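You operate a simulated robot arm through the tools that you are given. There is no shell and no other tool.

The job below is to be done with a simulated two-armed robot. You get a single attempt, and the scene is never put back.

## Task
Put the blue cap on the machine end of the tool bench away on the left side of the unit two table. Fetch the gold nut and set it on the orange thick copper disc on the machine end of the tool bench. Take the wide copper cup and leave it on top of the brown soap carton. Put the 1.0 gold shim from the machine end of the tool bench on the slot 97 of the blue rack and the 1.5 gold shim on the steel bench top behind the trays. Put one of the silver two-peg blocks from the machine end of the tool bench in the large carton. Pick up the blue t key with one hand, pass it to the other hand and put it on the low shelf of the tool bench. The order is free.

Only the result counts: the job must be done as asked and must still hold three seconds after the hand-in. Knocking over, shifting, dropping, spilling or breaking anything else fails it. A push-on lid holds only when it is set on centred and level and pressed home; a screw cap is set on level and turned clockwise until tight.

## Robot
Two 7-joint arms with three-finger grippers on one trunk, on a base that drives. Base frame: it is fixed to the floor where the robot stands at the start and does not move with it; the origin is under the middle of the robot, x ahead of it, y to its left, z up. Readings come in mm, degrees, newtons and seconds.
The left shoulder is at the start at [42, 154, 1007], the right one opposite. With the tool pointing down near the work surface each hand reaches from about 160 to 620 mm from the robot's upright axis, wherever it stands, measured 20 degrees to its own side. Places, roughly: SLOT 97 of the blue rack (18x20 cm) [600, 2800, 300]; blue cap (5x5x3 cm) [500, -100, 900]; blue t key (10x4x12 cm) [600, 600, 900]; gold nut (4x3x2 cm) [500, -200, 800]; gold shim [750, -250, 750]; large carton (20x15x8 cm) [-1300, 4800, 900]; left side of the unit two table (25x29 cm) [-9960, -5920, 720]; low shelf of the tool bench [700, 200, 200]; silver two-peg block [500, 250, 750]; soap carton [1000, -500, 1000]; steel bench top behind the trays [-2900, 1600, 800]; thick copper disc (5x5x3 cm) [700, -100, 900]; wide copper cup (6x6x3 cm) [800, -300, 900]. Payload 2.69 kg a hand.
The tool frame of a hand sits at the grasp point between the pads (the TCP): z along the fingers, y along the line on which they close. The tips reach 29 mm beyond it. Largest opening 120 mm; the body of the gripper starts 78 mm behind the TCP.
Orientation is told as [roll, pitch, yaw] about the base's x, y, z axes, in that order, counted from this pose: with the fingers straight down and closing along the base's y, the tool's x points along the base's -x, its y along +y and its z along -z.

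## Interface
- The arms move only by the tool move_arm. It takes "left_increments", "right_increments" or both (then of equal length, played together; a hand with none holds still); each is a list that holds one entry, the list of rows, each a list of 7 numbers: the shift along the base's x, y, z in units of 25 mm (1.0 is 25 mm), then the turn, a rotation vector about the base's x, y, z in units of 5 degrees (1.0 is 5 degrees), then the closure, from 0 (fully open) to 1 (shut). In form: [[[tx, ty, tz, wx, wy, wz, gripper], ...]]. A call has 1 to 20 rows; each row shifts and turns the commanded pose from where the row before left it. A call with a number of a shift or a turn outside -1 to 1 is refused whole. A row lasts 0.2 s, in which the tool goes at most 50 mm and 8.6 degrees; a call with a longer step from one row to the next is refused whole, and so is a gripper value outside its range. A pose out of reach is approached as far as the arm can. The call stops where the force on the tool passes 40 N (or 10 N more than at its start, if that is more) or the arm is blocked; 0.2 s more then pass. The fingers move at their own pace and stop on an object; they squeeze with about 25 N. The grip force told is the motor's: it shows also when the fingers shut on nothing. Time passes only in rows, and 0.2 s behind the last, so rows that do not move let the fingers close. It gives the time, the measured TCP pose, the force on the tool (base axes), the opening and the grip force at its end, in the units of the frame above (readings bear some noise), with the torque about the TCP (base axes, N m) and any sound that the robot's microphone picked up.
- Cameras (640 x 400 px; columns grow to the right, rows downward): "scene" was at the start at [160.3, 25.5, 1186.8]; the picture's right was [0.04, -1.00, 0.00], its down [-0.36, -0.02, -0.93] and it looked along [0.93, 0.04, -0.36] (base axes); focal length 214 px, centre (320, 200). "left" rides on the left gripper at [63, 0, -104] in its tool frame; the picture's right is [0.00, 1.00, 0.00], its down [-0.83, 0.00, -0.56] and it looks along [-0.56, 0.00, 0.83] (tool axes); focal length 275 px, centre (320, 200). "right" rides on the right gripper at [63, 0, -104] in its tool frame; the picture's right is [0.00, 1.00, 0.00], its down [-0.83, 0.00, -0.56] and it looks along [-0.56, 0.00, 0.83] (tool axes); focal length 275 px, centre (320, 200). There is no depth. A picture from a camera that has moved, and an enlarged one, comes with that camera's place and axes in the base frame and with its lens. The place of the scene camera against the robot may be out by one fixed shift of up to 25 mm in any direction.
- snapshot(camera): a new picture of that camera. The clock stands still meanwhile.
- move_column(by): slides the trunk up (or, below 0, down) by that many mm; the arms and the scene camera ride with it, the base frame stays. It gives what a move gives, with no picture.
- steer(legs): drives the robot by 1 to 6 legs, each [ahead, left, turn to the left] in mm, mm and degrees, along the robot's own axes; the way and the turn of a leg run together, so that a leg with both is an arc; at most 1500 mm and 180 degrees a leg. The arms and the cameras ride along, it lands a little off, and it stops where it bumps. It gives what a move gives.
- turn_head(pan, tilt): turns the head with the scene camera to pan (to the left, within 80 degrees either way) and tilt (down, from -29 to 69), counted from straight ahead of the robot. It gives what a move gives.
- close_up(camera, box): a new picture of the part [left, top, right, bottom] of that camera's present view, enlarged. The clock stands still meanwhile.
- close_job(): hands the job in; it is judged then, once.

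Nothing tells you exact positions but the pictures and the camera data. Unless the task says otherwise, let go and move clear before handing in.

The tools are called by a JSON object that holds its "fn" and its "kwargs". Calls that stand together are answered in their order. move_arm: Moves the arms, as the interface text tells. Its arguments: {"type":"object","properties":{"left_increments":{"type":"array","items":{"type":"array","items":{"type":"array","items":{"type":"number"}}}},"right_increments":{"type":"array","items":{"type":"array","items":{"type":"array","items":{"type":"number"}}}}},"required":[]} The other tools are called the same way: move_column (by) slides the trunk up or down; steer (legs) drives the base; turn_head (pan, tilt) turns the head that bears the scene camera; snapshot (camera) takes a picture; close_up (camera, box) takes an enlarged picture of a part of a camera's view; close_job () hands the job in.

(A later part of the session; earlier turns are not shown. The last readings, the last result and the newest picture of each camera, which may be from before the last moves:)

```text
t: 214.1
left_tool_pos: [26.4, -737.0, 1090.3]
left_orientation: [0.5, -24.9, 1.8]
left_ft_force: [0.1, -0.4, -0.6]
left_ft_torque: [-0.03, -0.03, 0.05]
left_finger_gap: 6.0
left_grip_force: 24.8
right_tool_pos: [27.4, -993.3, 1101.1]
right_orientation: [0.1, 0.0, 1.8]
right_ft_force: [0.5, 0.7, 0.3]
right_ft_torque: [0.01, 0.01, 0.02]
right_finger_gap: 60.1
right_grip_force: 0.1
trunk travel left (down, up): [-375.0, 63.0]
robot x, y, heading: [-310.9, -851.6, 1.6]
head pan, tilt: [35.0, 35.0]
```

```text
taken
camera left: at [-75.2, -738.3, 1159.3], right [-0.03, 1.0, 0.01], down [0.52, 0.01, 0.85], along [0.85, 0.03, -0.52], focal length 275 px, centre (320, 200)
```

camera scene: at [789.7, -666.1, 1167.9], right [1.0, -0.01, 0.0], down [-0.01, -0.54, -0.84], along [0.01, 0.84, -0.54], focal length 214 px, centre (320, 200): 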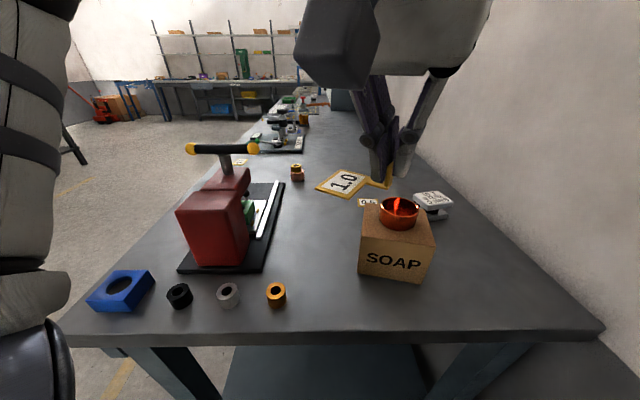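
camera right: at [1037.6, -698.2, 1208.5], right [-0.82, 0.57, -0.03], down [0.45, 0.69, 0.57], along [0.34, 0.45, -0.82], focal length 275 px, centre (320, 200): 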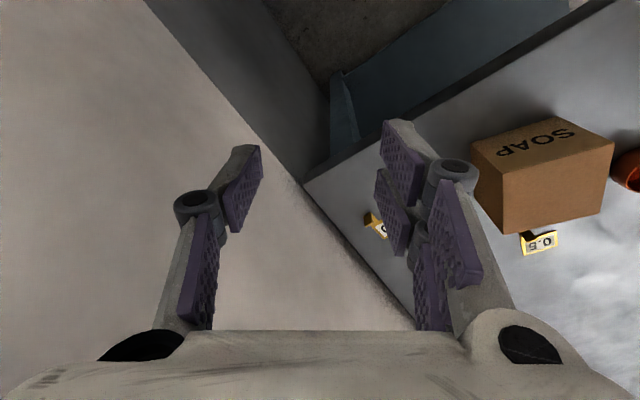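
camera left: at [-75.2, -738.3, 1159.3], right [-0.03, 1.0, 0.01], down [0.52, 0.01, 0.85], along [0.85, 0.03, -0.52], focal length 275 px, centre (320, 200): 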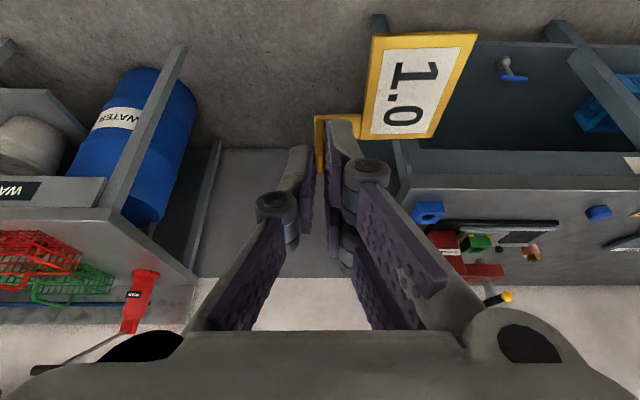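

{"fn": "steer", "kwargs": {"legs": [[0, 0, -1.7], [0, 1250, 0], [440, 0, 0]]}}

{"fn": "turn_head", "kwargs": {"pan": -10, "tilt": 45}}

{"fn": "snapshot", "kwargs": {"camera": "right"}}

{"fn": "snapshot", "kwargs": {"camera": "scene"}}

```text
t: 226.5
left_tool_pos: [473.3, 500.7, 1089.5]
left_orientation: [0.5, -24.9, 0.6]
left_ft_force: [-0.1, 0.2, -0.8]
left_ft_torque: [-0.02, -0.01, -0.02]
left_finger_gap: 6.2
left_grip_force: 24.8
right_tool_pos: [469.7, 246.4, 1100.6]
right_orientation: [0.1, 0.0, 0.6]
right_ft_force: [1.1, -0.2, -0.6]
right_ft_torque: [-0.04, 0.08, -0.02]
right_finger_gap: 60.1
right_grip_force: 0.0
trunk travel left (down, up): [-375.0, 63.0]
robot x, y, heading: [133.8, 393.5, 0.6]
head pan, tilt: [35.0, 35.0]
```

```text
t: 227.6
left_tool_pos: [473.2, 500.5, 1091.8]
left_orientation: [0.4, -25.2, 0.5]
left_ft_force: [0.7, 0.2, -0.5]
left_ft_torque: [0.0, -0.02, -0.04]
left_finger_gap: 6.0
left_grip_force: 25.1
right_tool_pos: [468.1, 245.5, 1101.0]
right_orientation: [0.0, 0.0, 0.5]
right_ft_force: [0.2, -0.5, 0.7]
right_ft_torque: [-0.03, 0.02, -0.01]
right_finger_gap: 60.0
right_grip_force: 0.1
trunk travel left (down, up): [-375.0, 63.0]
robot x, y, heading: [138.3, 395.5, 0.4]
head pan, tilt: [-10.0, 45.0]
```

```text
taken
camera right: at [404.6, 244.2, 1204.3], right [-0.02, 1.0, 0.0], down [0.83, 0.01, 0.56], along [0.56, 0.01, -0.83], focal length 275 px, centre (320, 200)
```

right: 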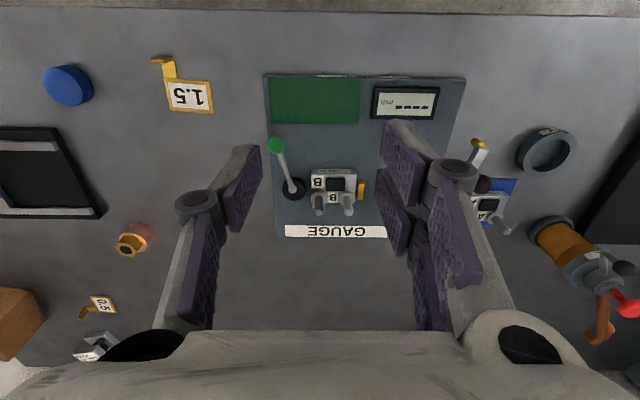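

```text
taken
camera scene: at [283.4, 403.4, 1149.8], right [-0.17, -0.99, 0.0], down [-0.7, 0.12, -0.71], along [0.7, -0.12, -0.71], focal length 214 px, centre (320, 200)
```

scene: 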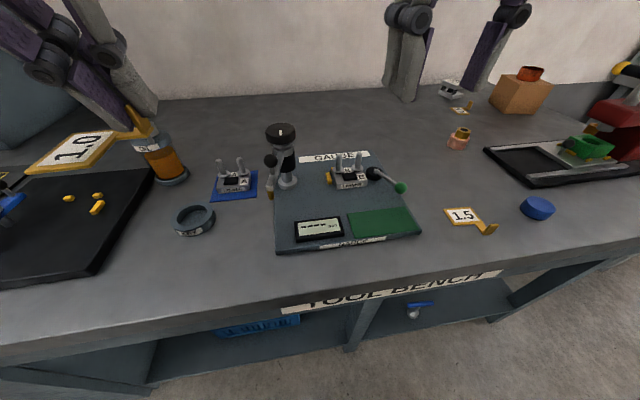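

Block B's pegs can be gripped from outside along y. I bring the right hand above B for a closer look.

{"fn": "move_arm", "kwargs": {"right_increments": [[[0.8, 0.1, -0.5, 0, 0, -0.12, 0.3], [0.9, 0.1, -0.8, 0, 0, 0, 0.3], [0.9, 0.1, -0.8, 0, 0, 0, 0.3], [0.9, 0.1, -0.8, 0, 0, 0, 0.3], [0.9, 0.1, -0.8, 0, 0, 0, 0.3], [0.9, 0.1, -0.5, 0, 0, 0, 0.3], [0, 0, 0, 0, 0, 0, 0.3]]]}}

{"fn": "snapshot", "kwargs": {"camera": "right"}}

{"fn": "close_up", "kwargs": {"camera": "scene", "box": [260, 110, 440, 250]}}

```text
t: 229.2
left_tool_pos: [474.0, 500.3, 1090.9]
left_orientation: [0.4, -24.9, 0.6]
left_ft_force: [-0.1, 0.1, -0.9]
left_ft_torque: [-0.01, -0.03, -0.02]
left_finger_gap: 6.0
left_grip_force: 24.8
right_tool_pos: [602.4, 262.0, 994.5]
right_orientation: [0.1, 0.0, -0.1]
right_ft_force: [-0.5, -1.1, -0.4]
right_ft_torque: [0.01, -0.01, -0.01]
right_finger_gap: 84.0
right_grip_force: 0.2
trunk travel left (down, up): [-375.0, 63.0]
robot x, y, heading: [133.5, 393.8, 0.3]
head pan, tilt: [-10.0, 45.0]
```

```text
taken
camera right: at [538.4, 261.1, 1097.3], right [0.0, 1.0, 0.0], down [0.83, 0.0, 0.56], along [0.56, 0.0, -0.83], focal length 275 px, centre (320, 200)
```

right: 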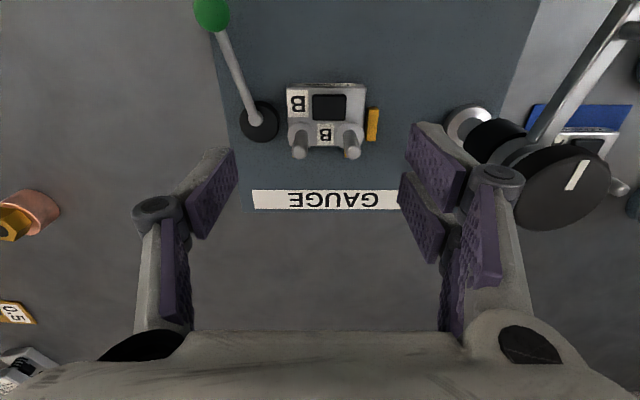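

```text
2.86 times, centred on (350, 180) of scene
camera zoom: at [283.0, 403.1, 1149.6], right [-0.17, -0.99, 0.0], down [-0.7, 0.12, -0.71], along [0.7, -0.12, -0.71], focal length 613 px, centre (234, 257)
```

zoom: 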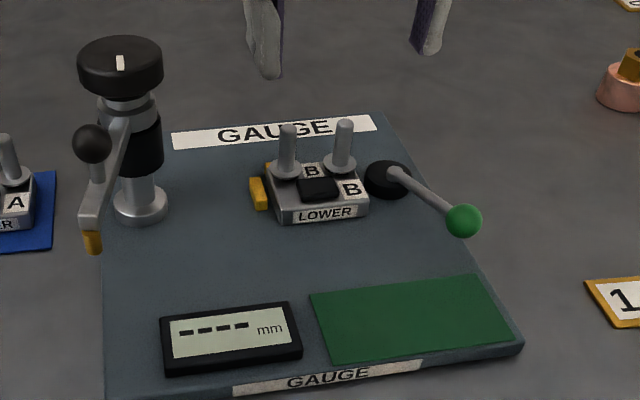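

{"fn": "close_up", "kwargs": {"camera": "right", "box": [220, 60, 400, 180]}}

```text
3.33 times, centred on (310, 120) of right
camera zoom: at [538.4, 261.1, 1097.3], right [0.0, 1.0, 0.0], down [0.83, 0.0, 0.56], along [0.56, 0.0, -0.83], focal length 918 px, centre (353, 467)
```

zoom: 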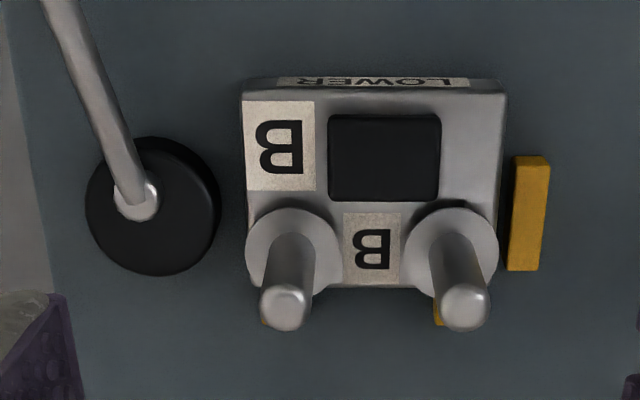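

B isn't clamped (clear gap to the cam). Pegs at y≈246 and 288, x≈626, tops at z≈904. I'll grip both from outside.

{"fn": "move_arm", "kwargs": {"right_increments": [[[0.45, 0.1, -0.2, 0, 0, 0, 0.35], [0.48, 0.1, -0.8, 0, 0, 0, 0.35], [0, 0, -0.8, 0, 0, 0, 0.35], [0, 0, -0.7, 0, 0, 0, 0.35], [0, 0, 0, 0, 0, 0, 0.35]]]}}

{"fn": "snapshot", "kwargs": {"camera": "right"}}

{"fn": "close_up", "kwargs": {"camera": "scene", "box": [260, 110, 440, 250]}}

```text
t: 230.4
left_tool_pos: [473.7, 501.9, 1090.0]
left_orientation: [0.5, -24.9, 0.6]
left_ft_force: [-0.5, 0.4, -1.2]
left_ft_torque: [-0.05, 0.0, 0.0]
left_finger_gap: 6.0
left_grip_force: 25.3
right_tool_pos: [624.0, 264.3, 932.5]
right_orientation: [0.1, 0.0, 0.1]
right_ft_force: [-0.6, -0.4, 0.1]
right_ft_torque: [-0.01, -0.01, 0.04]
right_finger_gap: 78.2
right_grip_force: 0.0
trunk travel left (down, up): [-375.0, 63.0]
robot x, y, heading: [137.5, 394.8, 0.1]
head pan, tilt: [-10.0, 45.0]
```

```text
taken
camera right: at [560.7, 263.7, 1035.6], right [0.0, 1.0, 0.0], down [0.83, 0.0, 0.56], along [0.56, 0.0, -0.83], focal length 275 px, centre (320, 200)
```

right: 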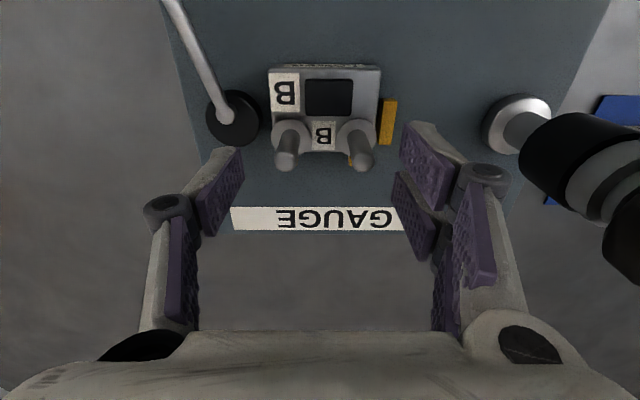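

```text
2.86 times, centred on (350, 180) of scene
camera zoom: at [283.2, 403.3, 1149.5], right [-0.17, -0.99, 0.0], down [-0.7, 0.12, -0.71], along [0.7, -0.12, -0.71], focal length 613 px, centre (234, 257)
```

zoom: 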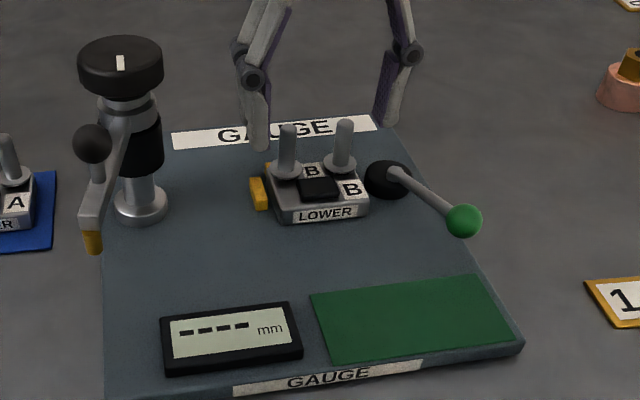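

{"fn": "move_arm", "kwargs": {"right_increments": [[[0.03, 0.08, -0.6, 0, 0, 0, 0.35], [0, 0, -0.4, 0, 0, 0, 0.35], [0, 0, 0, 0, 0, 0, 0.35]]]}}

{"fn": "snapshot", "kwargs": {"camera": "right"}}

{"fn": "close_up", "kwargs": {"camera": "scene", "box": [290, 120, 410, 220]}}

```text
t: 231.2
left_tool_pos: [472.0, 501.9, 1090.2]
left_orientation: [0.4, -24.9, 0.6]
left_ft_force: [-0.1, 0.6, -1.4]
left_ft_torque: [-0.03, -0.02, 0.02]
left_finger_gap: 6.1
left_grip_force: 24.8
right_tool_pos: [625.4, 266.6, 906.2]
right_orientation: [0.0, 0.0, -0.1]
right_ft_force: [-0.9, 0.6, -0.1]
right_ft_torque: [0.02, 0.02, -0.01]
right_finger_gap: 77.9
right_grip_force: 0.1
trunk travel left (down, up): [-375.0, 63.0]
robot x, y, heading: [134.2, 393.7, 0.6]
head pan, tilt: [-10.0, 45.0]
```

```text
taken
camera right: at [561.4, 266.6, 1010.4], right [0.0, 1.0, 0.0], down [0.83, 0.0, 0.56], along [0.56, 0.0, -0.83], focal length 275 px, centre (320, 200)
```

right: 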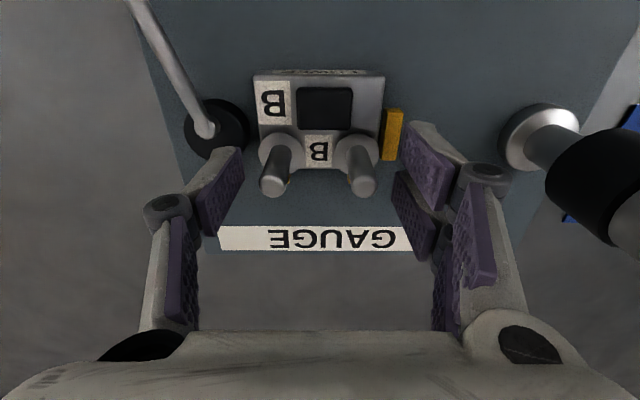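

```text
4.00 times, centred on (350, 170) of scene
camera zoom: at [283.2, 403.3, 1149.5], right [-0.17, -0.99, 0.0], down [-0.7, 0.12, -0.71], along [0.7, -0.12, -0.71], focal length 858 px, centre (200, 320)
```

zoom: 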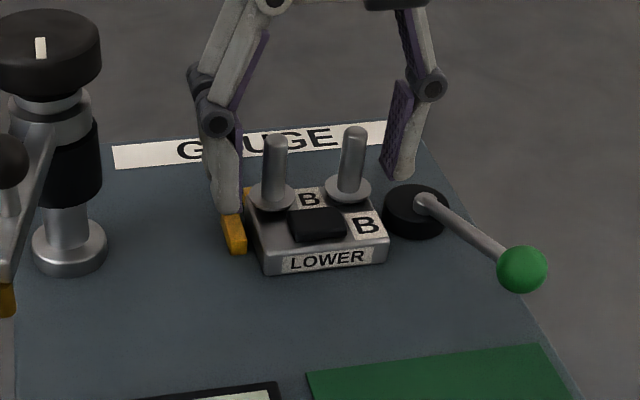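

{"fn": "move_arm", "kwargs": {"right_increments": [[[0.04, 0, 0, 0, 0, 0, 0.45], [0, 0, 0, 0, 0, 0, 0.6], [0, 0, 0, 0, 0, 0, 1], [0, 0, 0, 0, 0, 0, 1], [0, 0, 0, 0, 0, 0, 1]]]}}

{"fn": "snapshot", "kwargs": {"camera": "right"}}

{"fn": "close_up", "kwargs": {"camera": "scene", "box": [290, 120, 410, 220]}}

```text
t: 232.4
left_tool_pos: [473.1, 500.5, 1090.3]
left_orientation: [0.4, -24.9, 0.6]
left_ft_force: [-0.3, -1.1, 0.4]
left_ft_torque: [-0.06, -0.03, 0.0]
left_finger_gap: 6.0
left_grip_force: 25.0
right_tool_pos: [625.0, 266.4, 908.2]
right_orientation: [0.0, 0.0, -0.1]
right_ft_force: [0.3, -1.5, 0.6]
right_ft_torque: [-0.08, 0.03, 0.06]
right_finger_gap: 50.8
right_grip_force: 24.8
trunk travel left (down, up): [-375.0, 63.0]
robot x, y, heading: [132.7, 395.8, 0.4]
head pan, tilt: [-10.0, 45.0]
```

```text
taken
camera right: at [561.9, 266.5, 1011.6], right [0.0, 1.0, 0.0], down [0.83, 0.0, 0.56], along [0.56, 0.0, -0.83], focal length 275 px, centre (320, 200)
```

right: 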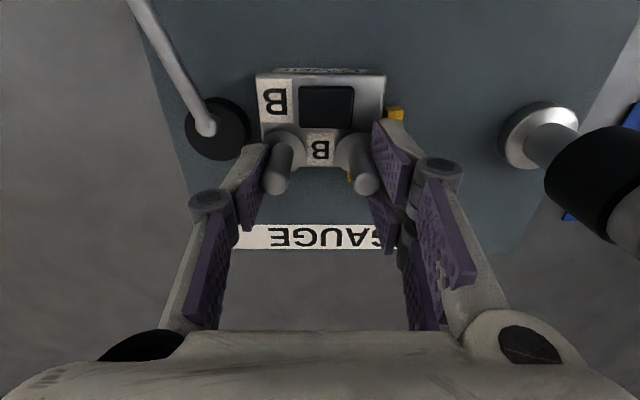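

```text
4.00 times, centred on (350, 170) of scene
camera zoom: at [283.2, 403.1, 1149.5], right [-0.17, -0.99, 0.0], down [-0.7, 0.12, -0.71], along [0.7, -0.12, -0.71], focal length 858 px, centre (200, 320)
```

zoom: 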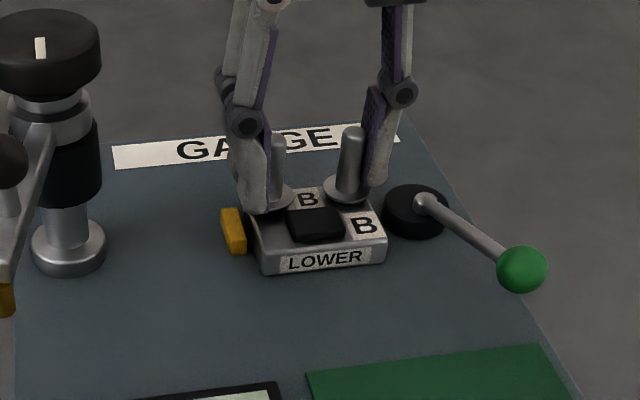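

Both pegs are held (50.8 mm). I lift gently straight up.

{"fn": "move_arm", "kwargs": {"right_increments": [[[0, 0, 0.1, 0, 0, 0, 1], [0, 0, 0.15, 0, 0, 0, 1], [0, 0, 0.2, 0, 0, 0, 1], [0, 0, 0.3, 0, 0, 0, 1], [0, 0, 0.4, 0, 0, 0, 1], [0, 0, 0, 0, 0, 0, 1]]]}}

{"fn": "close_up", "kwargs": {"camera": "scene", "box": [290, 100, 410, 220]}}

{"fn": "snapshot", "kwargs": {"camera": "right"}}

```text
t: 233.8
left_tool_pos: [473.5, 500.4, 1089.6]
left_orientation: [0.4, -24.8, 0.7]
left_ft_force: [-0.6, 0.0, -0.5]
left_ft_torque: [-0.02, 0.0, 0.01]
left_finger_gap: 5.8
left_grip_force: 24.8
right_tool_pos: [625.1, 266.5, 935.8]
right_orientation: [0.1, 0.2, 0.0]
right_ft_force: [-0.6, -0.4, -3.9]
right_ft_torque: [-0.02, -0.05, -0.01]
right_finger_gap: 49.6
right_grip_force: 25.0
trunk travel left (down, up): [-375.0, 63.0]
robot x, y, heading: [139.5, 391.6, 0.4]
head pan, tilt: [-10.0, 45.0]
```

```text
3.33 times, centred on (350, 160) of scene
camera zoom: at [283.6, 403.2, 1149.4], right [-0.17, -0.99, 0.0], down [-0.7, 0.12, -0.71], along [0.7, -0.12, -0.71], focal length 715 px, centre (220, 333)
```

zoom: 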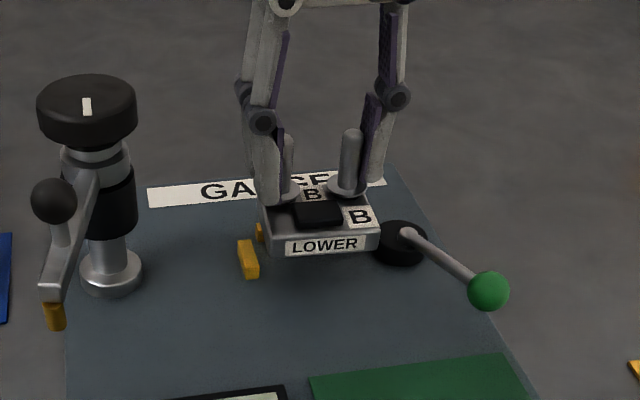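

```text
taken
camera right: at [561.9, 266.5, 1039.9], right [0.0, 1.0, 0.0], down [0.83, 0.0, 0.56], along [0.56, 0.0, -0.83], focal length 275 px, centre (320, 200)
```

right: 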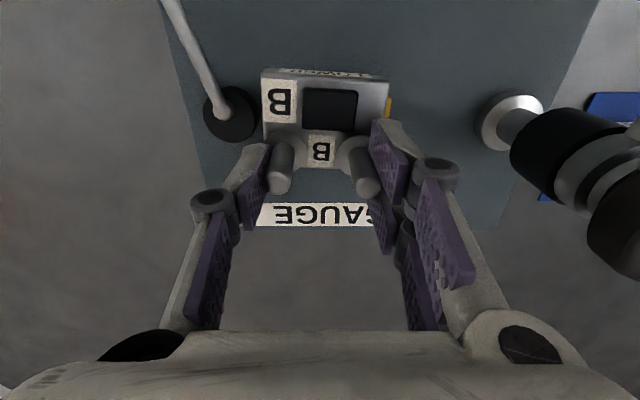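

Block B is held (0.4 kg). I raise it, retract, and then drive towards the blue rack at [600,2800].

{"fn": "move_arm", "kwargs": {"right_increments": [[[0, 0, 0.6, 0, 0, 0, 1], [0, 0, 0.8, 0, 0, 0, 1], [0, 0, 0.8, 0, 0, 0, 1], [0, 0, 0.8, 0, 0, 0, 1], [0, 0, 0.8, 0, 0, 0, 1], [0, 0, 0.8, 0, 0, 0, 1], [-0.4, 0, 0.8, 0, 0, 0, 1], [-0.8, 0, 0.6, 0, 0, 0, 1], [-0.8, 0, 0, 0, 0, 0, 1], [-0.8, 0, 0, 0, 0, 0, 1], [-0.8, 0, 0, 0, 0, 0, 1], [-0.8, 0, 0, 0, 0, 0, 1], [-0.8, 0, 0, 0, 0, 0, 1], [-0.8, 0, 0, 0, 0, 0, 1], [-0.4, 0, 0, 0, 0, 0, 1], [0, 0, 0, 0, 0, 0, 1]]]}}

{"fn": "steer", "kwargs": {"legs": [[-500, 0, 0]]}}

{"fn": "turn_head", "kwargs": {"pan": 70, "tilt": 20}}

{"fn": "snapshot", "kwargs": {"camera": "scene"}}

{"fn": "turn_head", "kwargs": {"pan": 35, "tilt": 20}}

{"fn": "snapshot", "kwargs": {"camera": "scene"}}

```text
t: 237.2
left_tool_pos: [474.7, 500.7, 1089.2]
left_orientation: [0.5, -25.0, 0.6]
left_ft_force: [-0.4, 0.0, -1.0]
left_ft_torque: [-0.03, -0.01, -0.01]
left_finger_gap: 5.9
left_grip_force: 24.8
right_tool_pos: [466.2, 266.7, 1086.2]
right_orientation: [0.0, 0.1, 0.0]
right_ft_force: [0.0, -0.7, -4.3]
right_ft_torque: [-0.01, -0.03, 0.0]
right_finger_gap: 49.7
right_grip_force: 24.9
trunk travel left (down, up): [-375.0, 63.0]
robot x, y, heading: [139.6, 394.6, 0.2]
head pan, tilt: [-10.0, 45.0]
```

```text
t: 240.1
left_tool_pos: [-16.8, 497.9, 1090.1]
left_orientation: [0.4, -24.9, 0.7]
left_ft_force: [-0.7, -0.4, 0.4]
left_ft_torque: [-0.03, 0.0, -0.03]
left_finger_gap: 5.9
left_grip_force: 24.9
right_tool_pos: [-23.5, 263.8, 1087.1]
right_orientation: [0.1, -0.1, 0.1]
right_ft_force: [0.0, 1.1, -4.4]
right_ft_torque: [0.0, -0.05, 0.01]
right_finger_gap: 49.7
right_grip_force: 25.5
trunk travel left (down, up): [-375.0, 63.0]
robot x, y, heading: [-352.9, 388.7, 0.5]
head pan, tilt: [-10.0, 45.0]
```

```text
t: 241.7
left_tool_pos: [-15.0, 498.0, 1090.3]
left_orientation: [0.6, -24.8, 0.6]
left_ft_force: [0.4, -0.1, 0.2]
left_ft_torque: [-0.01, 0.01, 0.01]
left_finger_gap: 5.8
left_grip_force: 24.4
right_tool_pos: [-22.9, 263.0, 1086.7]
right_orientation: [0.0, 0.2, 0.1]
right_ft_force: [-0.5, 1.0, -4.0]
right_ft_torque: [0.02, -0.04, 0.02]
right_finger_gap: 49.6
right_grip_force: 25.0
trunk travel left (down, up): [-375.0, 63.0]
robot x, y, heading: [-353.2, 390.0, 0.7]
head pan, tilt: [70.0, 20.0]
```

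```text
taken
camera scene: at [-254.5, 501.1, 1188.1], right [0.94, -0.34, 0.0], down [-0.11, -0.32, -0.94], along [0.32, 0.89, -0.34], focal length 214 px, centre (320, 200)
```

scene: 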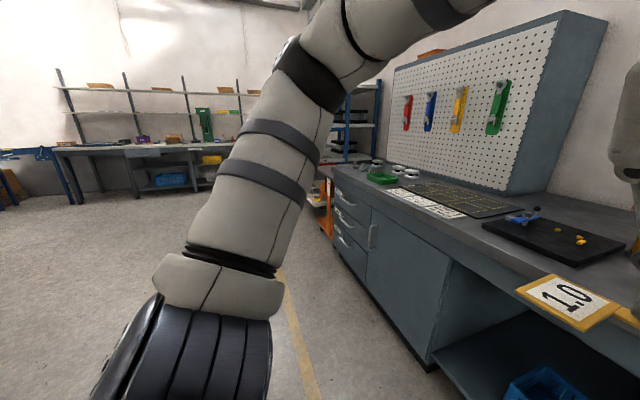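

```text
t: 242.7
left_tool_pos: [-15.9, 497.4, 1090.7]
left_orientation: [0.4, -24.9, 0.7]
left_ft_force: [0.9, -0.4, -0.7]
left_ft_torque: [0.0, -0.03, -0.02]
left_finger_gap: 6.0
left_grip_force: 25.4
right_tool_pos: [-22.4, 262.9, 1086.6]
right_orientation: [0.1, 0.0, 0.1]
right_ft_force: [0.0, -0.4, -4.3]
right_ft_torque: [-0.03, -0.06, 0.0]
right_finger_gap: 49.8
right_grip_force: 24.5
trunk travel left (down, up): [-375.0, 63.0]
robot x, y, heading: [-352.5, 388.0, 0.7]
head pan, tilt: [35.0, 20.0]
```

```text
taken
camera scene: at [-210.0, 467.3, 1188.1], right [0.58, -0.81, 0.0], down [-0.28, -0.2, -0.94], along [0.76, 0.55, -0.34], focal length 214 px, centre (320, 200)
```

scene: 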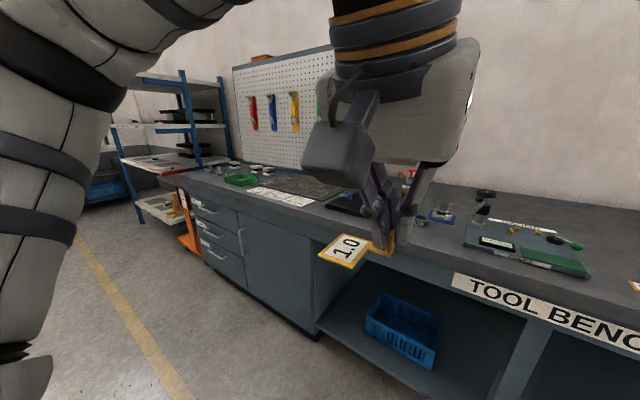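

The blue rack stands beyond the bench's left end. I drive left along the aisle and look at it.

{"fn": "steer", "kwargs": {"legs": [[0, 1400, 0], [0, 700, 0]]}}

{"fn": "turn_head", "kwargs": {"pan": 15, "tilt": 30}}

{"fn": "snapshot", "kwargs": {"camera": "scene"}}

{"fn": "turn_head", "kwargs": {"pan": 75, "tilt": 20}}

{"fn": "snapshot", "kwargs": {"camera": "scene"}}

```text
t: 259.0
left_tool_pos: [-66.1, 2601.6, 1089.8]
left_orientation: [0.3, -25.0, 1.7]
left_ft_force: [0.7, 0.1, 1.0]
left_ft_torque: [0.0, 0.01, 0.01]
left_finger_gap: 6.2
left_grip_force: 25.2
right_tool_pos: [-69.7, 2366.4, 1088.1]
right_orientation: [-0.1, 0.0, 1.1]
right_ft_force: [1.1, 0.7, -4.2]
right_ft_torque: [0.01, -0.07, 0.01]
right_finger_gap: 50.0
right_grip_force: 24.6
trunk travel left (down, up): [-375.0, 63.0]
robot x, y, heading: [-403.0, 2489.7, 1.5]
head pan, tilt: [35.0, 20.0]
```

```text
t: 259.8
left_tool_pos: [-67.4, 2602.1, 1090.2]
left_orientation: [0.4, -24.9, 1.7]
left_ft_force: [-0.3, 0.2, -0.2]
left_ft_torque: [0.0, -0.01, 0.01]
left_finger_gap: 5.8
left_grip_force: 24.5
right_tool_pos: [-70.8, 2366.8, 1085.8]
right_orientation: [-0.1, 0.0, 1.1]
right_ft_force: [0.0, -0.3, -4.4]
right_ft_torque: [-0.07, -0.04, 0.01]
right_finger_gap: 49.6
right_grip_force: 24.8
trunk travel left (down, up): [-375.0, 63.0]
robot x, y, heading: [-401.3, 2490.6, 1.2]
head pan, tilt: [15.0, 30.0]
```

```text
taken
camera scene: at [-248.5, 2537.6, 1172.1], right [0.28, -0.96, 0.0], down [-0.48, -0.14, -0.87], along [0.83, 0.25, -0.5], focal length 214 px, centre (320, 200)
```

scene: 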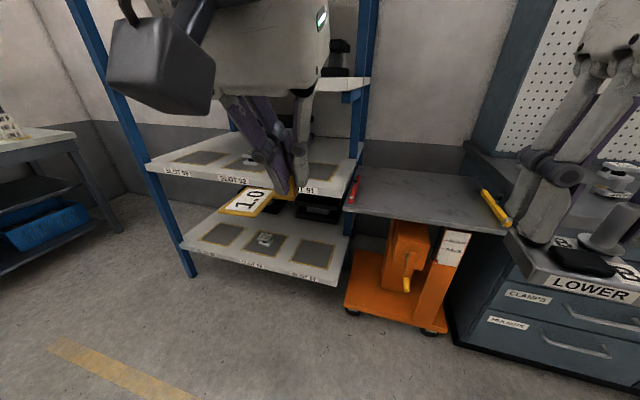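

```text
t: 261.1
left_tool_pos: [-67.4, 2600.2, 1090.1]
left_orientation: [0.5, -24.9, 1.8]
left_ft_force: [-0.1, -0.2, -1.0]
left_ft_torque: [-0.02, -0.01, -0.03]
left_finger_gap: 6.4
left_grip_force: 25.0
right_tool_pos: [-70.8, 2366.1, 1086.0]
right_orientation: [0.0, 0.2, 1.1]
right_ft_force: [-0.4, -0.2, -3.9]
right_ft_torque: [-0.01, -0.05, 0.01]
right_finger_gap: 49.7
right_grip_force: 25.2
trunk travel left (down, up): [-375.0, 63.0]
robot x, y, heading: [-401.7, 2489.7, 1.4]
head pan, tilt: [75.0, 20.0]
```

```text
taken
camera scene: at [-313.4, 2602.4, 1188.1], right [0.97, -0.23, 0.0], down [-0.08, -0.33, -0.94], along [0.22, 0.91, -0.34], focal length 214 px, centre (320, 200)
```

scene: 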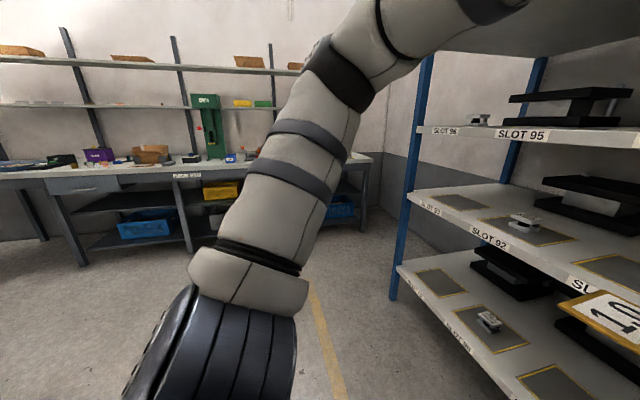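

{"fn": "turn_head", "kwargs": {"pan": 18, "tilt": 35}}

{"fn": "close_up", "kwargs": {"camera": "scene", "box": [120, 100, 420, 300]}}

{"fn": "close_up", "kwargs": {"camera": "scene", "box": [180, 180, 380, 280]}}

```text
t: 262.4
left_tool_pos: [-67.6, 2600.7, 1088.4]
left_orientation: [0.4, -24.7, 1.7]
left_ft_force: [0.6, 0.0, -0.5]
left_ft_torque: [-0.04, -0.02, -0.02]
left_finger_gap: 6.2
left_grip_force: 25.6
right_tool_pos: [-69.9, 2366.6, 1085.8]
right_orientation: [0.1, 0.0, 1.1]
right_ft_force: [-0.2, 1.2, -4.2]
right_ft_torque: [-0.03, -0.04, 0.02]
right_finger_gap: 49.7
right_grip_force: 24.6
trunk travel left (down, up): [-375.0, 63.0]
robot x, y, heading: [-404.6, 2490.3, 1.4]
head pan, tilt: [18.0, 35.0]
```

```text
2.00 times, centred on (270, 200) of scene
camera zoom: at [-252.0, 2544.6, 1168.4], right [0.37, -0.93, 0.0], down [-0.5, -0.2, -0.84], along [0.79, 0.31, -0.53], focal length 429 px, centre (420, 200)
```

zoom: 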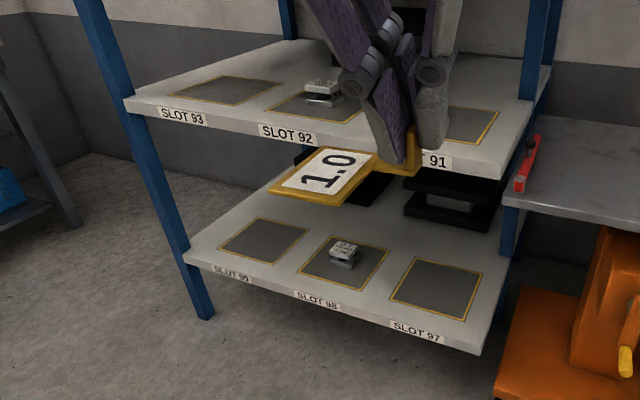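

```text
3.20 times, centred on (280, 230) of scene
camera zoom: at [-252.0, 2544.6, 1168.4], right [0.37, -0.93, 0.0], down [-0.5, -0.2, -0.84], along [0.79, 0.31, -0.53], focal length 686 px, centre (448, 104)
```

zoom: 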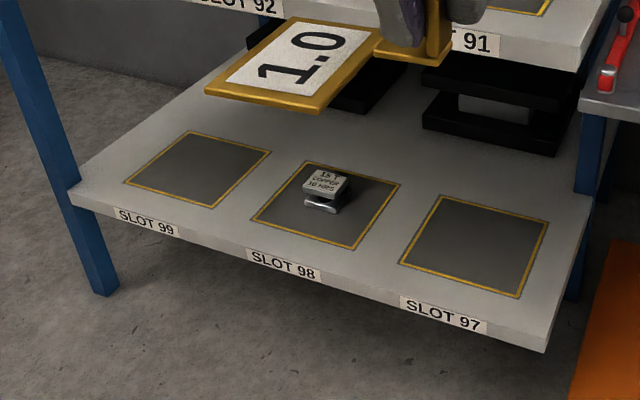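

Slot 97 is the right pad of the lowest shelf (≈[610,2812], z≈300). I line up the base, retract the right hand a bit, and extend the left hand before lowering.

{"fn": "steer", "kwargs": {"legs": [[0, 0, -1.4], [150, 149, 0]]}}

{"fn": "move_arm", "kwargs": {"left_increments": [[[0.8, 0.1, -0.3, 0, 0, 0, 1], [0.9, 0.1, -0.4, 0, 0, 0, 1], [0.9, 0.1, -0.4, 0, 0, 0, 1], [0.9, 0.1, -0.4, 0, 0, 0, 1], [0.9, 0.1, -0.4, 0, 0, 0, 1], [0.9, 0.1, -0.4, 0, 0, 0, 1], [0.9, 0.1, -0.4, 0, 0, 0, 1], [0.9, 0.1, -0.4, 0, 0, 0, 1], [0.7, 0.1, -0.3, 0, 0, 0, 1], [0, 0, 0, 0, 0, 0, 1]]], "right_increments": [[[-0.3, 0, 0, 0, 0, 0, 1], [-0.4, 0, 0, 0, 0, 0, 1], [-0.4, 0, 0, 0, 0, 0, 1], [-0.4, 0, 0, 0, 0, 0, 1], [-0.4, 0, 0, 0, 0, 0, 1], [-0.4, 0, 0, 0, 0, 0, 1], [-0.4, 0, 0, 0, 0, 0, 1], [-0.3, 0, 0, 0, 0, 0, 1], [0, 0, 0, 0, 0, 0, 1], [0, 0, 0, 0, 0, 0, 1]]]}}

{"fn": "snapshot", "kwargs": {"camera": "scene"}}

{"fn": "snapshot", "kwargs": {"camera": "left"}}

```text
t: 264.5
left_tool_pos: [88.5, 2739.9, 1089.9]
left_orientation: [0.4, -24.8, 0.1]
left_ft_force: [0.4, 0.3, -0.8]
left_ft_torque: [-0.04, 0.0, 0.01]
left_finger_gap: 6.3
left_grip_force: 25.0
right_tool_pos: [78.5, 2505.4, 1085.9]
right_orientation: [0.1, 0.1, -0.5]
right_ft_force: [-0.3, 0.6, -5.1]
right_ft_torque: [-0.05, -0.04, 0.01]
right_finger_gap: 49.7
right_grip_force: 24.8
trunk travel left (down, up): [-375.0, 63.0]
robot x, y, heading: [-251.1, 2635.4, 0.1]
head pan, tilt: [18.0, 35.0]
```

```text
t: 266.7
left_tool_pos: [281.4, 2761.8, 1005.3]
left_orientation: [0.5, -24.8, 0.2]
left_ft_force: [0.0, -0.1, -1.4]
left_ft_torque: [-0.05, 0.0, -0.01]
left_finger_gap: 6.0
left_grip_force: 25.3
right_tool_pos: [2.8, 2503.4, 1085.8]
right_orientation: [-0.1, 0.0, -0.4]
right_ft_force: [-1.1, -0.5, -4.6]
right_ft_torque: [-0.01, -0.07, -0.02]
right_finger_gap: 49.5
right_grip_force: 25.1
trunk travel left (down, up): [-375.0, 63.0]
robot x, y, heading: [-248.3, 2634.6, 0.3]
head pan, tilt: [18.0, 35.0]
```

```text
taken
camera scene: at [-99.8, 2683.4, 1164.3], right [0.31, -0.95, 0.0], down [-0.55, -0.18, -0.82], along [0.78, 0.25, -0.57], focal length 214 px, centre (320, 200)
```

scene: 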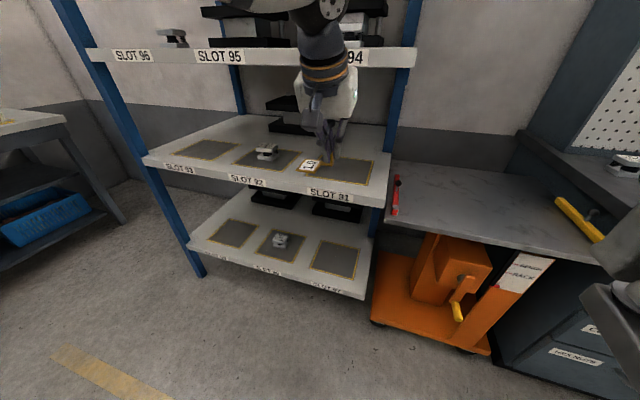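

```text
taken
camera left: at [179.7, 2762.7, 1073.8], right [0.0, 1.0, 0.01], down [0.52, -0.01, 0.85], along [0.85, 0.0, -0.52], focal length 275 px, centre (320, 200)
```

left: 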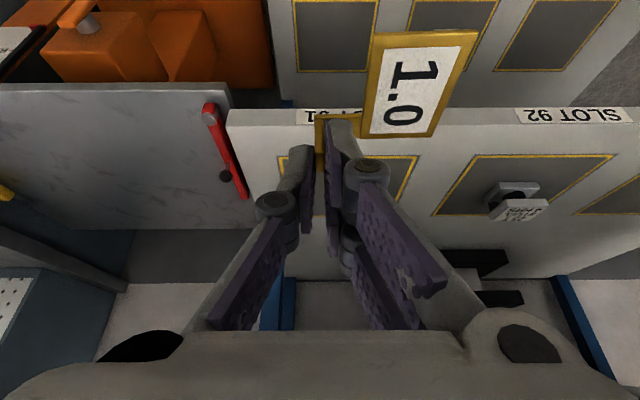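

{"fn": "close_up", "kwargs": {"camera": "left", "box": [220, 0, 540, 140]}}

{"fn": "close_up", "kwargs": {"camera": "scene", "box": [180, 130, 400, 310]}}

```text
2.00 times, centred on (380, 70) of left
camera zoom: at [179.7, 2762.7, 1073.8], right [0.0, 1.0, 0.01], down [0.52, -0.01, 0.85], along [0.85, 0.0, -0.52], focal length 551 px, centre (200, 460)
```

zoom: 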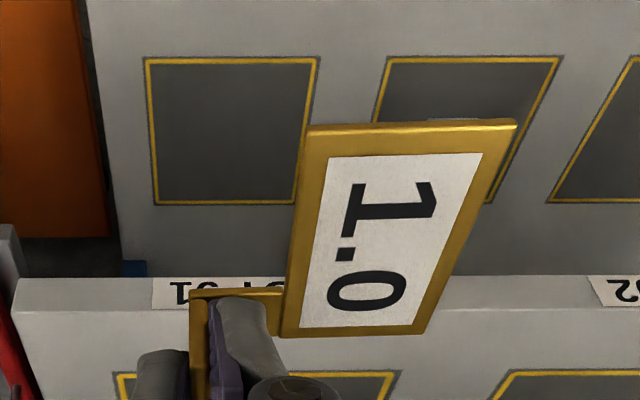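

```text
2.22 times, centred on (290, 220) of scene
camera zoom: at [-99.8, 2683.4, 1164.3], right [0.31, -0.95, 0.0], down [-0.55, -0.18, -0.82], along [0.78, 0.25, -0.57], focal length 477 px, centre (387, 156)
```

zoom: 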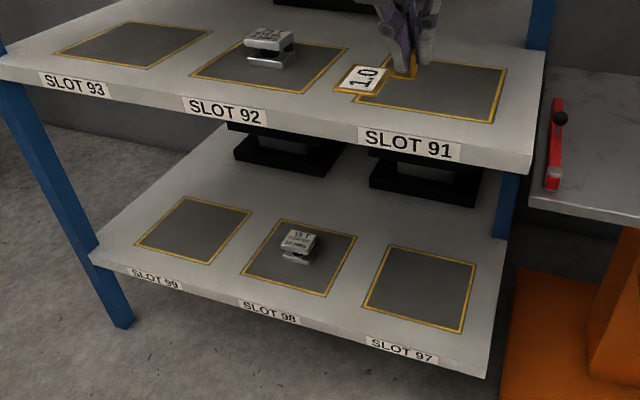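

From the left camera: pad 97 spans x 488–668, y 2699–2900 on a shelf at z≈345. I lower the trunk with the hands in front of the rack.

{"fn": "move_column", "kwargs": {"by": -370}}

{"fn": "snapshot", "kwargs": {"camera": "scene"}}

{"fn": "snapshot", "kwargs": {"camera": "left"}}

```text
t: 270.3
left_tool_pos: [282.9, 2760.2, 635.8]
left_orientation: [0.4, -24.8, 0.1]
left_ft_force: [0.1, -0.2, -0.6]
left_ft_torque: [-0.02, -0.04, -0.02]
left_finger_gap: 5.9
left_grip_force: 24.7
right_tool_pos: [45.0, 2503.1, 701.3]
right_orientation: [0.0, 6.1, -0.5]
right_ft_force: [0.6, -0.5, -4.0]
right_ft_torque: [-0.01, -0.07, 0.0]
right_finger_gap: 49.6
right_grip_force: 25.6
trunk travel left (down, up): [-5.0, 433.0]
robot x, y, heading: [-253.8, 2637.9, 0.1]
head pan, tilt: [18.0, 35.0]
```

```text
taken
camera scene: at [19.8, 2683.2, 774.8], right [0.31, -0.95, 0.0], down [-0.55, -0.18, -0.82], along [0.78, 0.25, -0.57], focal length 214 px, centre (320, 200)
```

scene: 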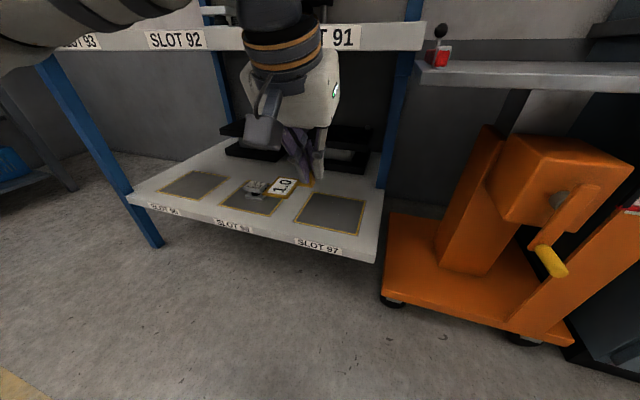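

```text
taken
camera left: at [180.4, 2762.1, 704.1], right [0.0, 1.0, 0.01], down [0.52, -0.01, 0.85], along [0.85, 0.01, -0.52], focal length 275 px, centre (320, 200)
```

left: 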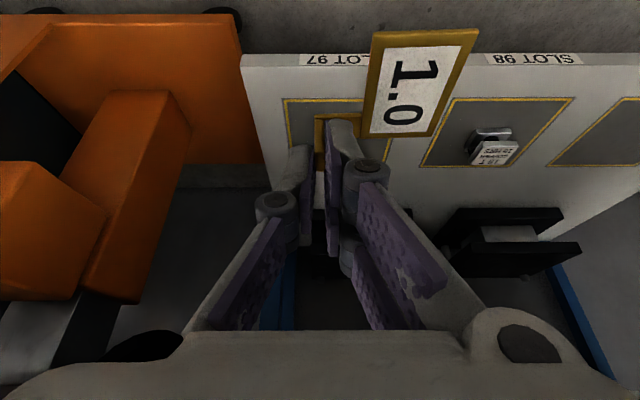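

{"fn": "move_arm", "kwargs": {"left_increments": [[[0, 0, -0.6, 0, 0, 0, 1], [0, 0, -0.9, 0, 0, 0, 1], [0, 0, -0.9, 0, 0, 0, 1], [0, 0, -0.9, 0, 0, 0, 1], [0, 0, -0.9, 0, 0, 0, 1], [0, 0, -0.9, 0, 0, 0, 1], [0, 0, -0.9, 0, 0, 0, 1], [0, 0, -0.9, 0, 0, 0, 1], [0, 0, -0.9, 0, 0, 0, 1], [0, 0, 0, 0, 0, 0, 1]]]}}

{"fn": "snapshot", "kwargs": {"camera": "scene"}}

{"fn": "snapshot", "kwargs": {"camera": "left"}}

```text
t: 272.5
left_tool_pos: [284.0, 2760.8, 439.6]
left_orientation: [0.5, -24.9, 0.1]
left_ft_force: [0.9, 0.2, 0.2]
left_ft_torque: [-0.01, -0.04, -0.01]
left_finger_gap: 6.1
left_grip_force: 25.1
right_tool_pos: [45.2, 2504.2, 701.3]
right_orientation: [0.1, 6.1, -0.5]
right_ft_force: [1.2, -0.5, -3.9]
right_ft_torque: [0.01, -0.04, -0.02]
right_finger_gap: 49.5
right_grip_force: 25.0
trunk travel left (down, up): [-5.0, 433.0]
robot x, y, heading: [-250.0, 2635.5, 0.1]
head pan, tilt: [18.0, 35.0]
```

```text
taken
camera scene: at [19.9, 2683.2, 774.8], right [0.31, -0.95, 0.0], down [-0.55, -0.18, -0.82], along [0.78, 0.25, -0.57], focal length 214 px, centre (320, 200)
```

scene: 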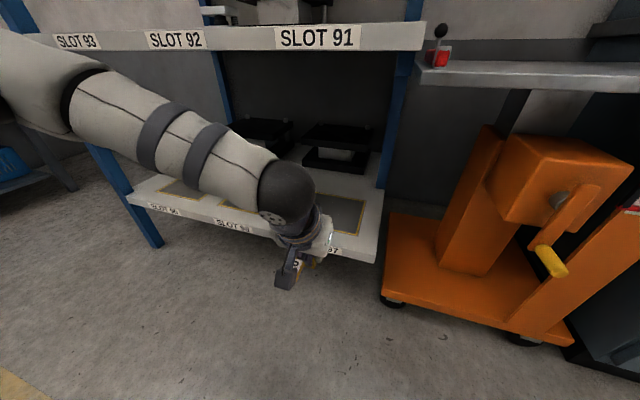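

```text
taken
camera left: at [181.4, 2762.2, 507.8], right [0.0, 1.0, 0.01], down [0.52, -0.01, 0.85], along [0.85, 0.0, -0.52], focal length 275 px, centre (320, 200)
```

left: 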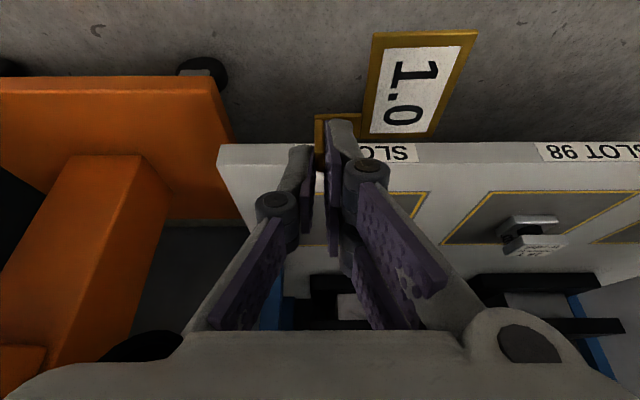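

{"fn": "move_arm", "kwargs": {"left_increments": [[[0.7, 0.05, -0.1, 0, 0, 0, 1], [0.8, 0.05, -0.1, 0, 0, 0, 1], [0.8, 0.05, -0.1, 0, 0, 0, 1], [0.8, 0.05, -0.1, 0, 0, 0, 1], [0.8, 0.05, -0.1, 0, 0, 0, 1], [0, 0, 0, 0, 0, 0, 1]]]}}

{"fn": "snapshot", "kwargs": {"camera": "scene"}}

{"fn": "turn_head", "kwargs": {"pan": 50, "tilt": 20}}

{"fn": "snapshot", "kwargs": {"camera": "scene"}}

{"fn": "snapshot", "kwargs": {"camera": "left"}}

```text
t: 273.9
left_tool_pos: [382.1, 2766.6, 426.7]
left_orientation: [0.5, -24.9, 0.2]
left_ft_force: [0.5, 0.4, -0.2]
left_ft_torque: [0.0, 0.01, 0.03]
left_finger_gap: 6.2
left_grip_force: 24.8
right_tool_pos: [45.7, 2505.1, 701.6]
right_orientation: [0.0, 6.1, -0.5]
right_ft_force: [0.4, 0.7, -4.5]
right_ft_torque: [0.0, -0.08, -0.02]
right_finger_gap: 49.8
right_grip_force: 24.8
trunk travel left (down, up): [-5.0, 433.0]
robot x, y, heading: [-248.4, 2632.7, -0.2]
head pan, tilt: [18.0, 35.0]
```

```text
taken
camera scene: at [19.9, 2683.2, 774.8], right [0.31, -0.95, 0.0], down [-0.55, -0.18, -0.82], along [0.78, 0.25, -0.57], focal length 214 px, centre (320, 200)
```

scene: 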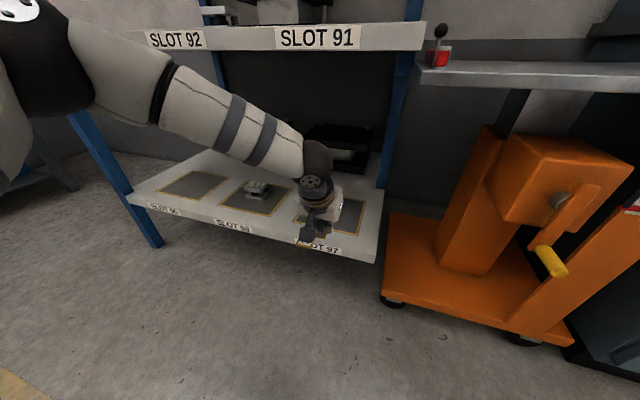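

```text
t: 274.9
left_tool_pos: [381.5, 2766.9, 427.7]
left_orientation: [0.4, -24.9, 0.1]
left_ft_force: [-0.3, 0.1, -0.4]
left_ft_torque: [0.01, 0.0, 0.0]
left_finger_gap: 6.0
left_grip_force: 24.7
right_tool_pos: [45.1, 2505.2, 700.4]
right_orientation: [0.1, 6.1, -0.5]
right_ft_force: [0.2, 0.4, -3.8]
right_ft_torque: [0.0, -0.1, 0.04]
right_finger_gap: 49.7
right_grip_force: 25.2
trunk travel left (down, up): [-5.0, 433.0]
robot x, y, heading: [-249.2, 2636.4, -0.2]
head pan, tilt: [50.0, 20.0]
```

```text
taken
camera scene: at [-3.9, 2727.3, 798.6], right [0.76, -0.64, 0.0], down [-0.22, -0.26, -0.94], along [0.61, 0.72, -0.34], focal length 214 px, centre (320, 200)
```

scene: 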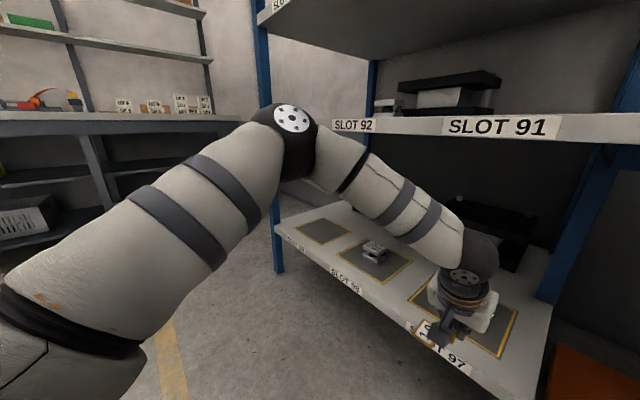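

```text
taken
camera left: at [279.2, 2768.3, 496.5], right [0.0, 1.0, 0.01], down [0.52, -0.01, 0.85], along [0.85, 0.01, -0.52], focal length 275 px, centre (320, 200)
```

left: 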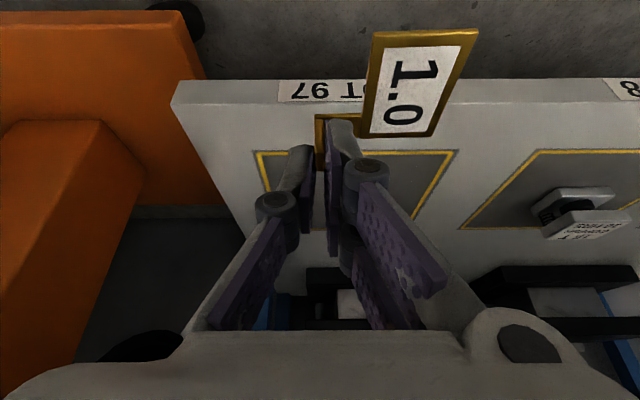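

The elbow is the limit (about x 237 at its front, level with the middle shelf). I extend the arm further and recheck before driving in.

{"fn": "move_arm", "kwargs": {"left_increments": [[[0.7, 0, -0.3, 0, 0, 0, 1], [0.8, 0, -0.3, 0, 0, 0, 1], [0.8, 0, -0.3, 0, 0, 0, 1], [0.7, 0, -0.2, 0, 0, 0, 1], [0, 0, 0, 0, 0, 0, 1]]]}}

{"fn": "snapshot", "kwargs": {"camera": "scene"}}

{"fn": "turn_head", "kwargs": {"pan": 75, "tilt": 10}}

{"fn": "snapshot", "kwargs": {"camera": "scene"}}

```text
t: 276.1
left_tool_pos: [454.0, 2767.3, 400.2]
left_orientation: [0.4, -24.9, 0.1]
left_ft_force: [0.9, 0.0, -0.5]
left_ft_torque: [-0.02, -0.02, -0.02]
left_finger_gap: 5.9
left_grip_force: 24.5
right_tool_pos: [46.4, 2503.8, 701.3]
right_orientation: [0.0, 6.1, -0.5]
right_ft_force: [0.6, -0.7, -3.9]
right_ft_torque: [-0.01, -0.03, 0.03]
right_finger_gap: 49.7
right_grip_force: 25.1
trunk travel left (down, up): [-5.0, 433.0]
robot x, y, heading: [-252.8, 2639.0, -0.2]
head pan, tilt: [50.0, 20.0]
```

```text
taken
camera scene: at [-3.9, 2727.3, 798.7], right [0.76, -0.64, 0.0], down [-0.22, -0.26, -0.94], along [0.61, 0.72, -0.34], focal length 214 px, centre (320, 200)
```

scene: 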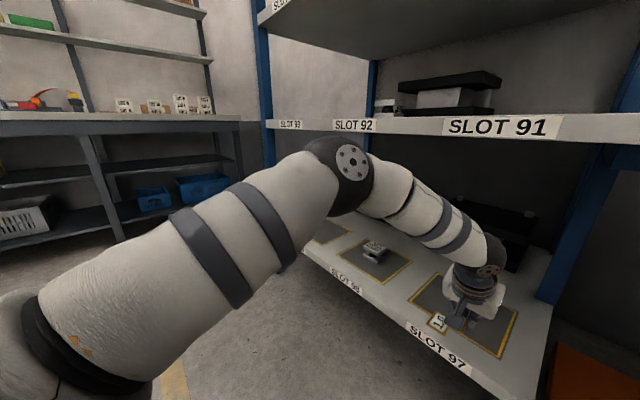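

```text
t: 276.9
left_tool_pos: [454.7, 2768.2, 399.9]
left_orientation: [0.4, -24.8, 0.0]
left_ft_force: [-0.7, 0.8, -0.1]
left_ft_torque: [-0.03, 0.01, 0.02]
left_finger_gap: 6.0
left_grip_force: 25.3
right_tool_pos: [45.4, 2502.8, 701.4]
right_orientation: [0.0, 6.1, -0.5]
right_ft_force: [0.2, -0.1, -3.2]
right_ft_torque: [0.01, -0.06, 0.01]
right_finger_gap: 49.6
right_grip_force: 24.7
trunk travel left (down, up): [-5.0, 433.0]
robot x, y, heading: [-249.6, 2636.9, -0.1]
head pan, tilt: [75.0, 10.0]
```

```text
taken
camera scene: at [-39.6, 2745.9, 814.9], right [0.97, -0.26, 0.0], down [-0.05, -0.17, -0.98], along [0.26, 0.95, -0.17], focal length 214 px, centre (320, 200)
```

scene: 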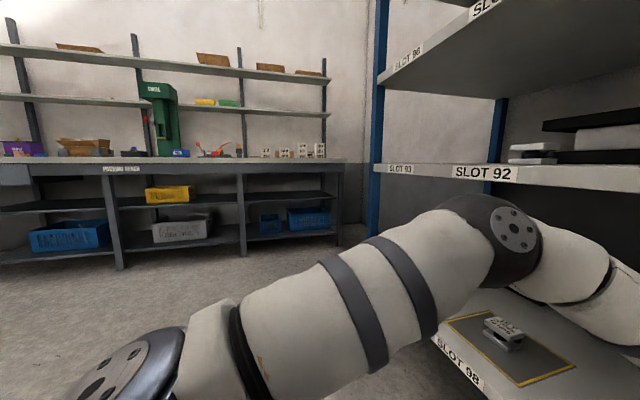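

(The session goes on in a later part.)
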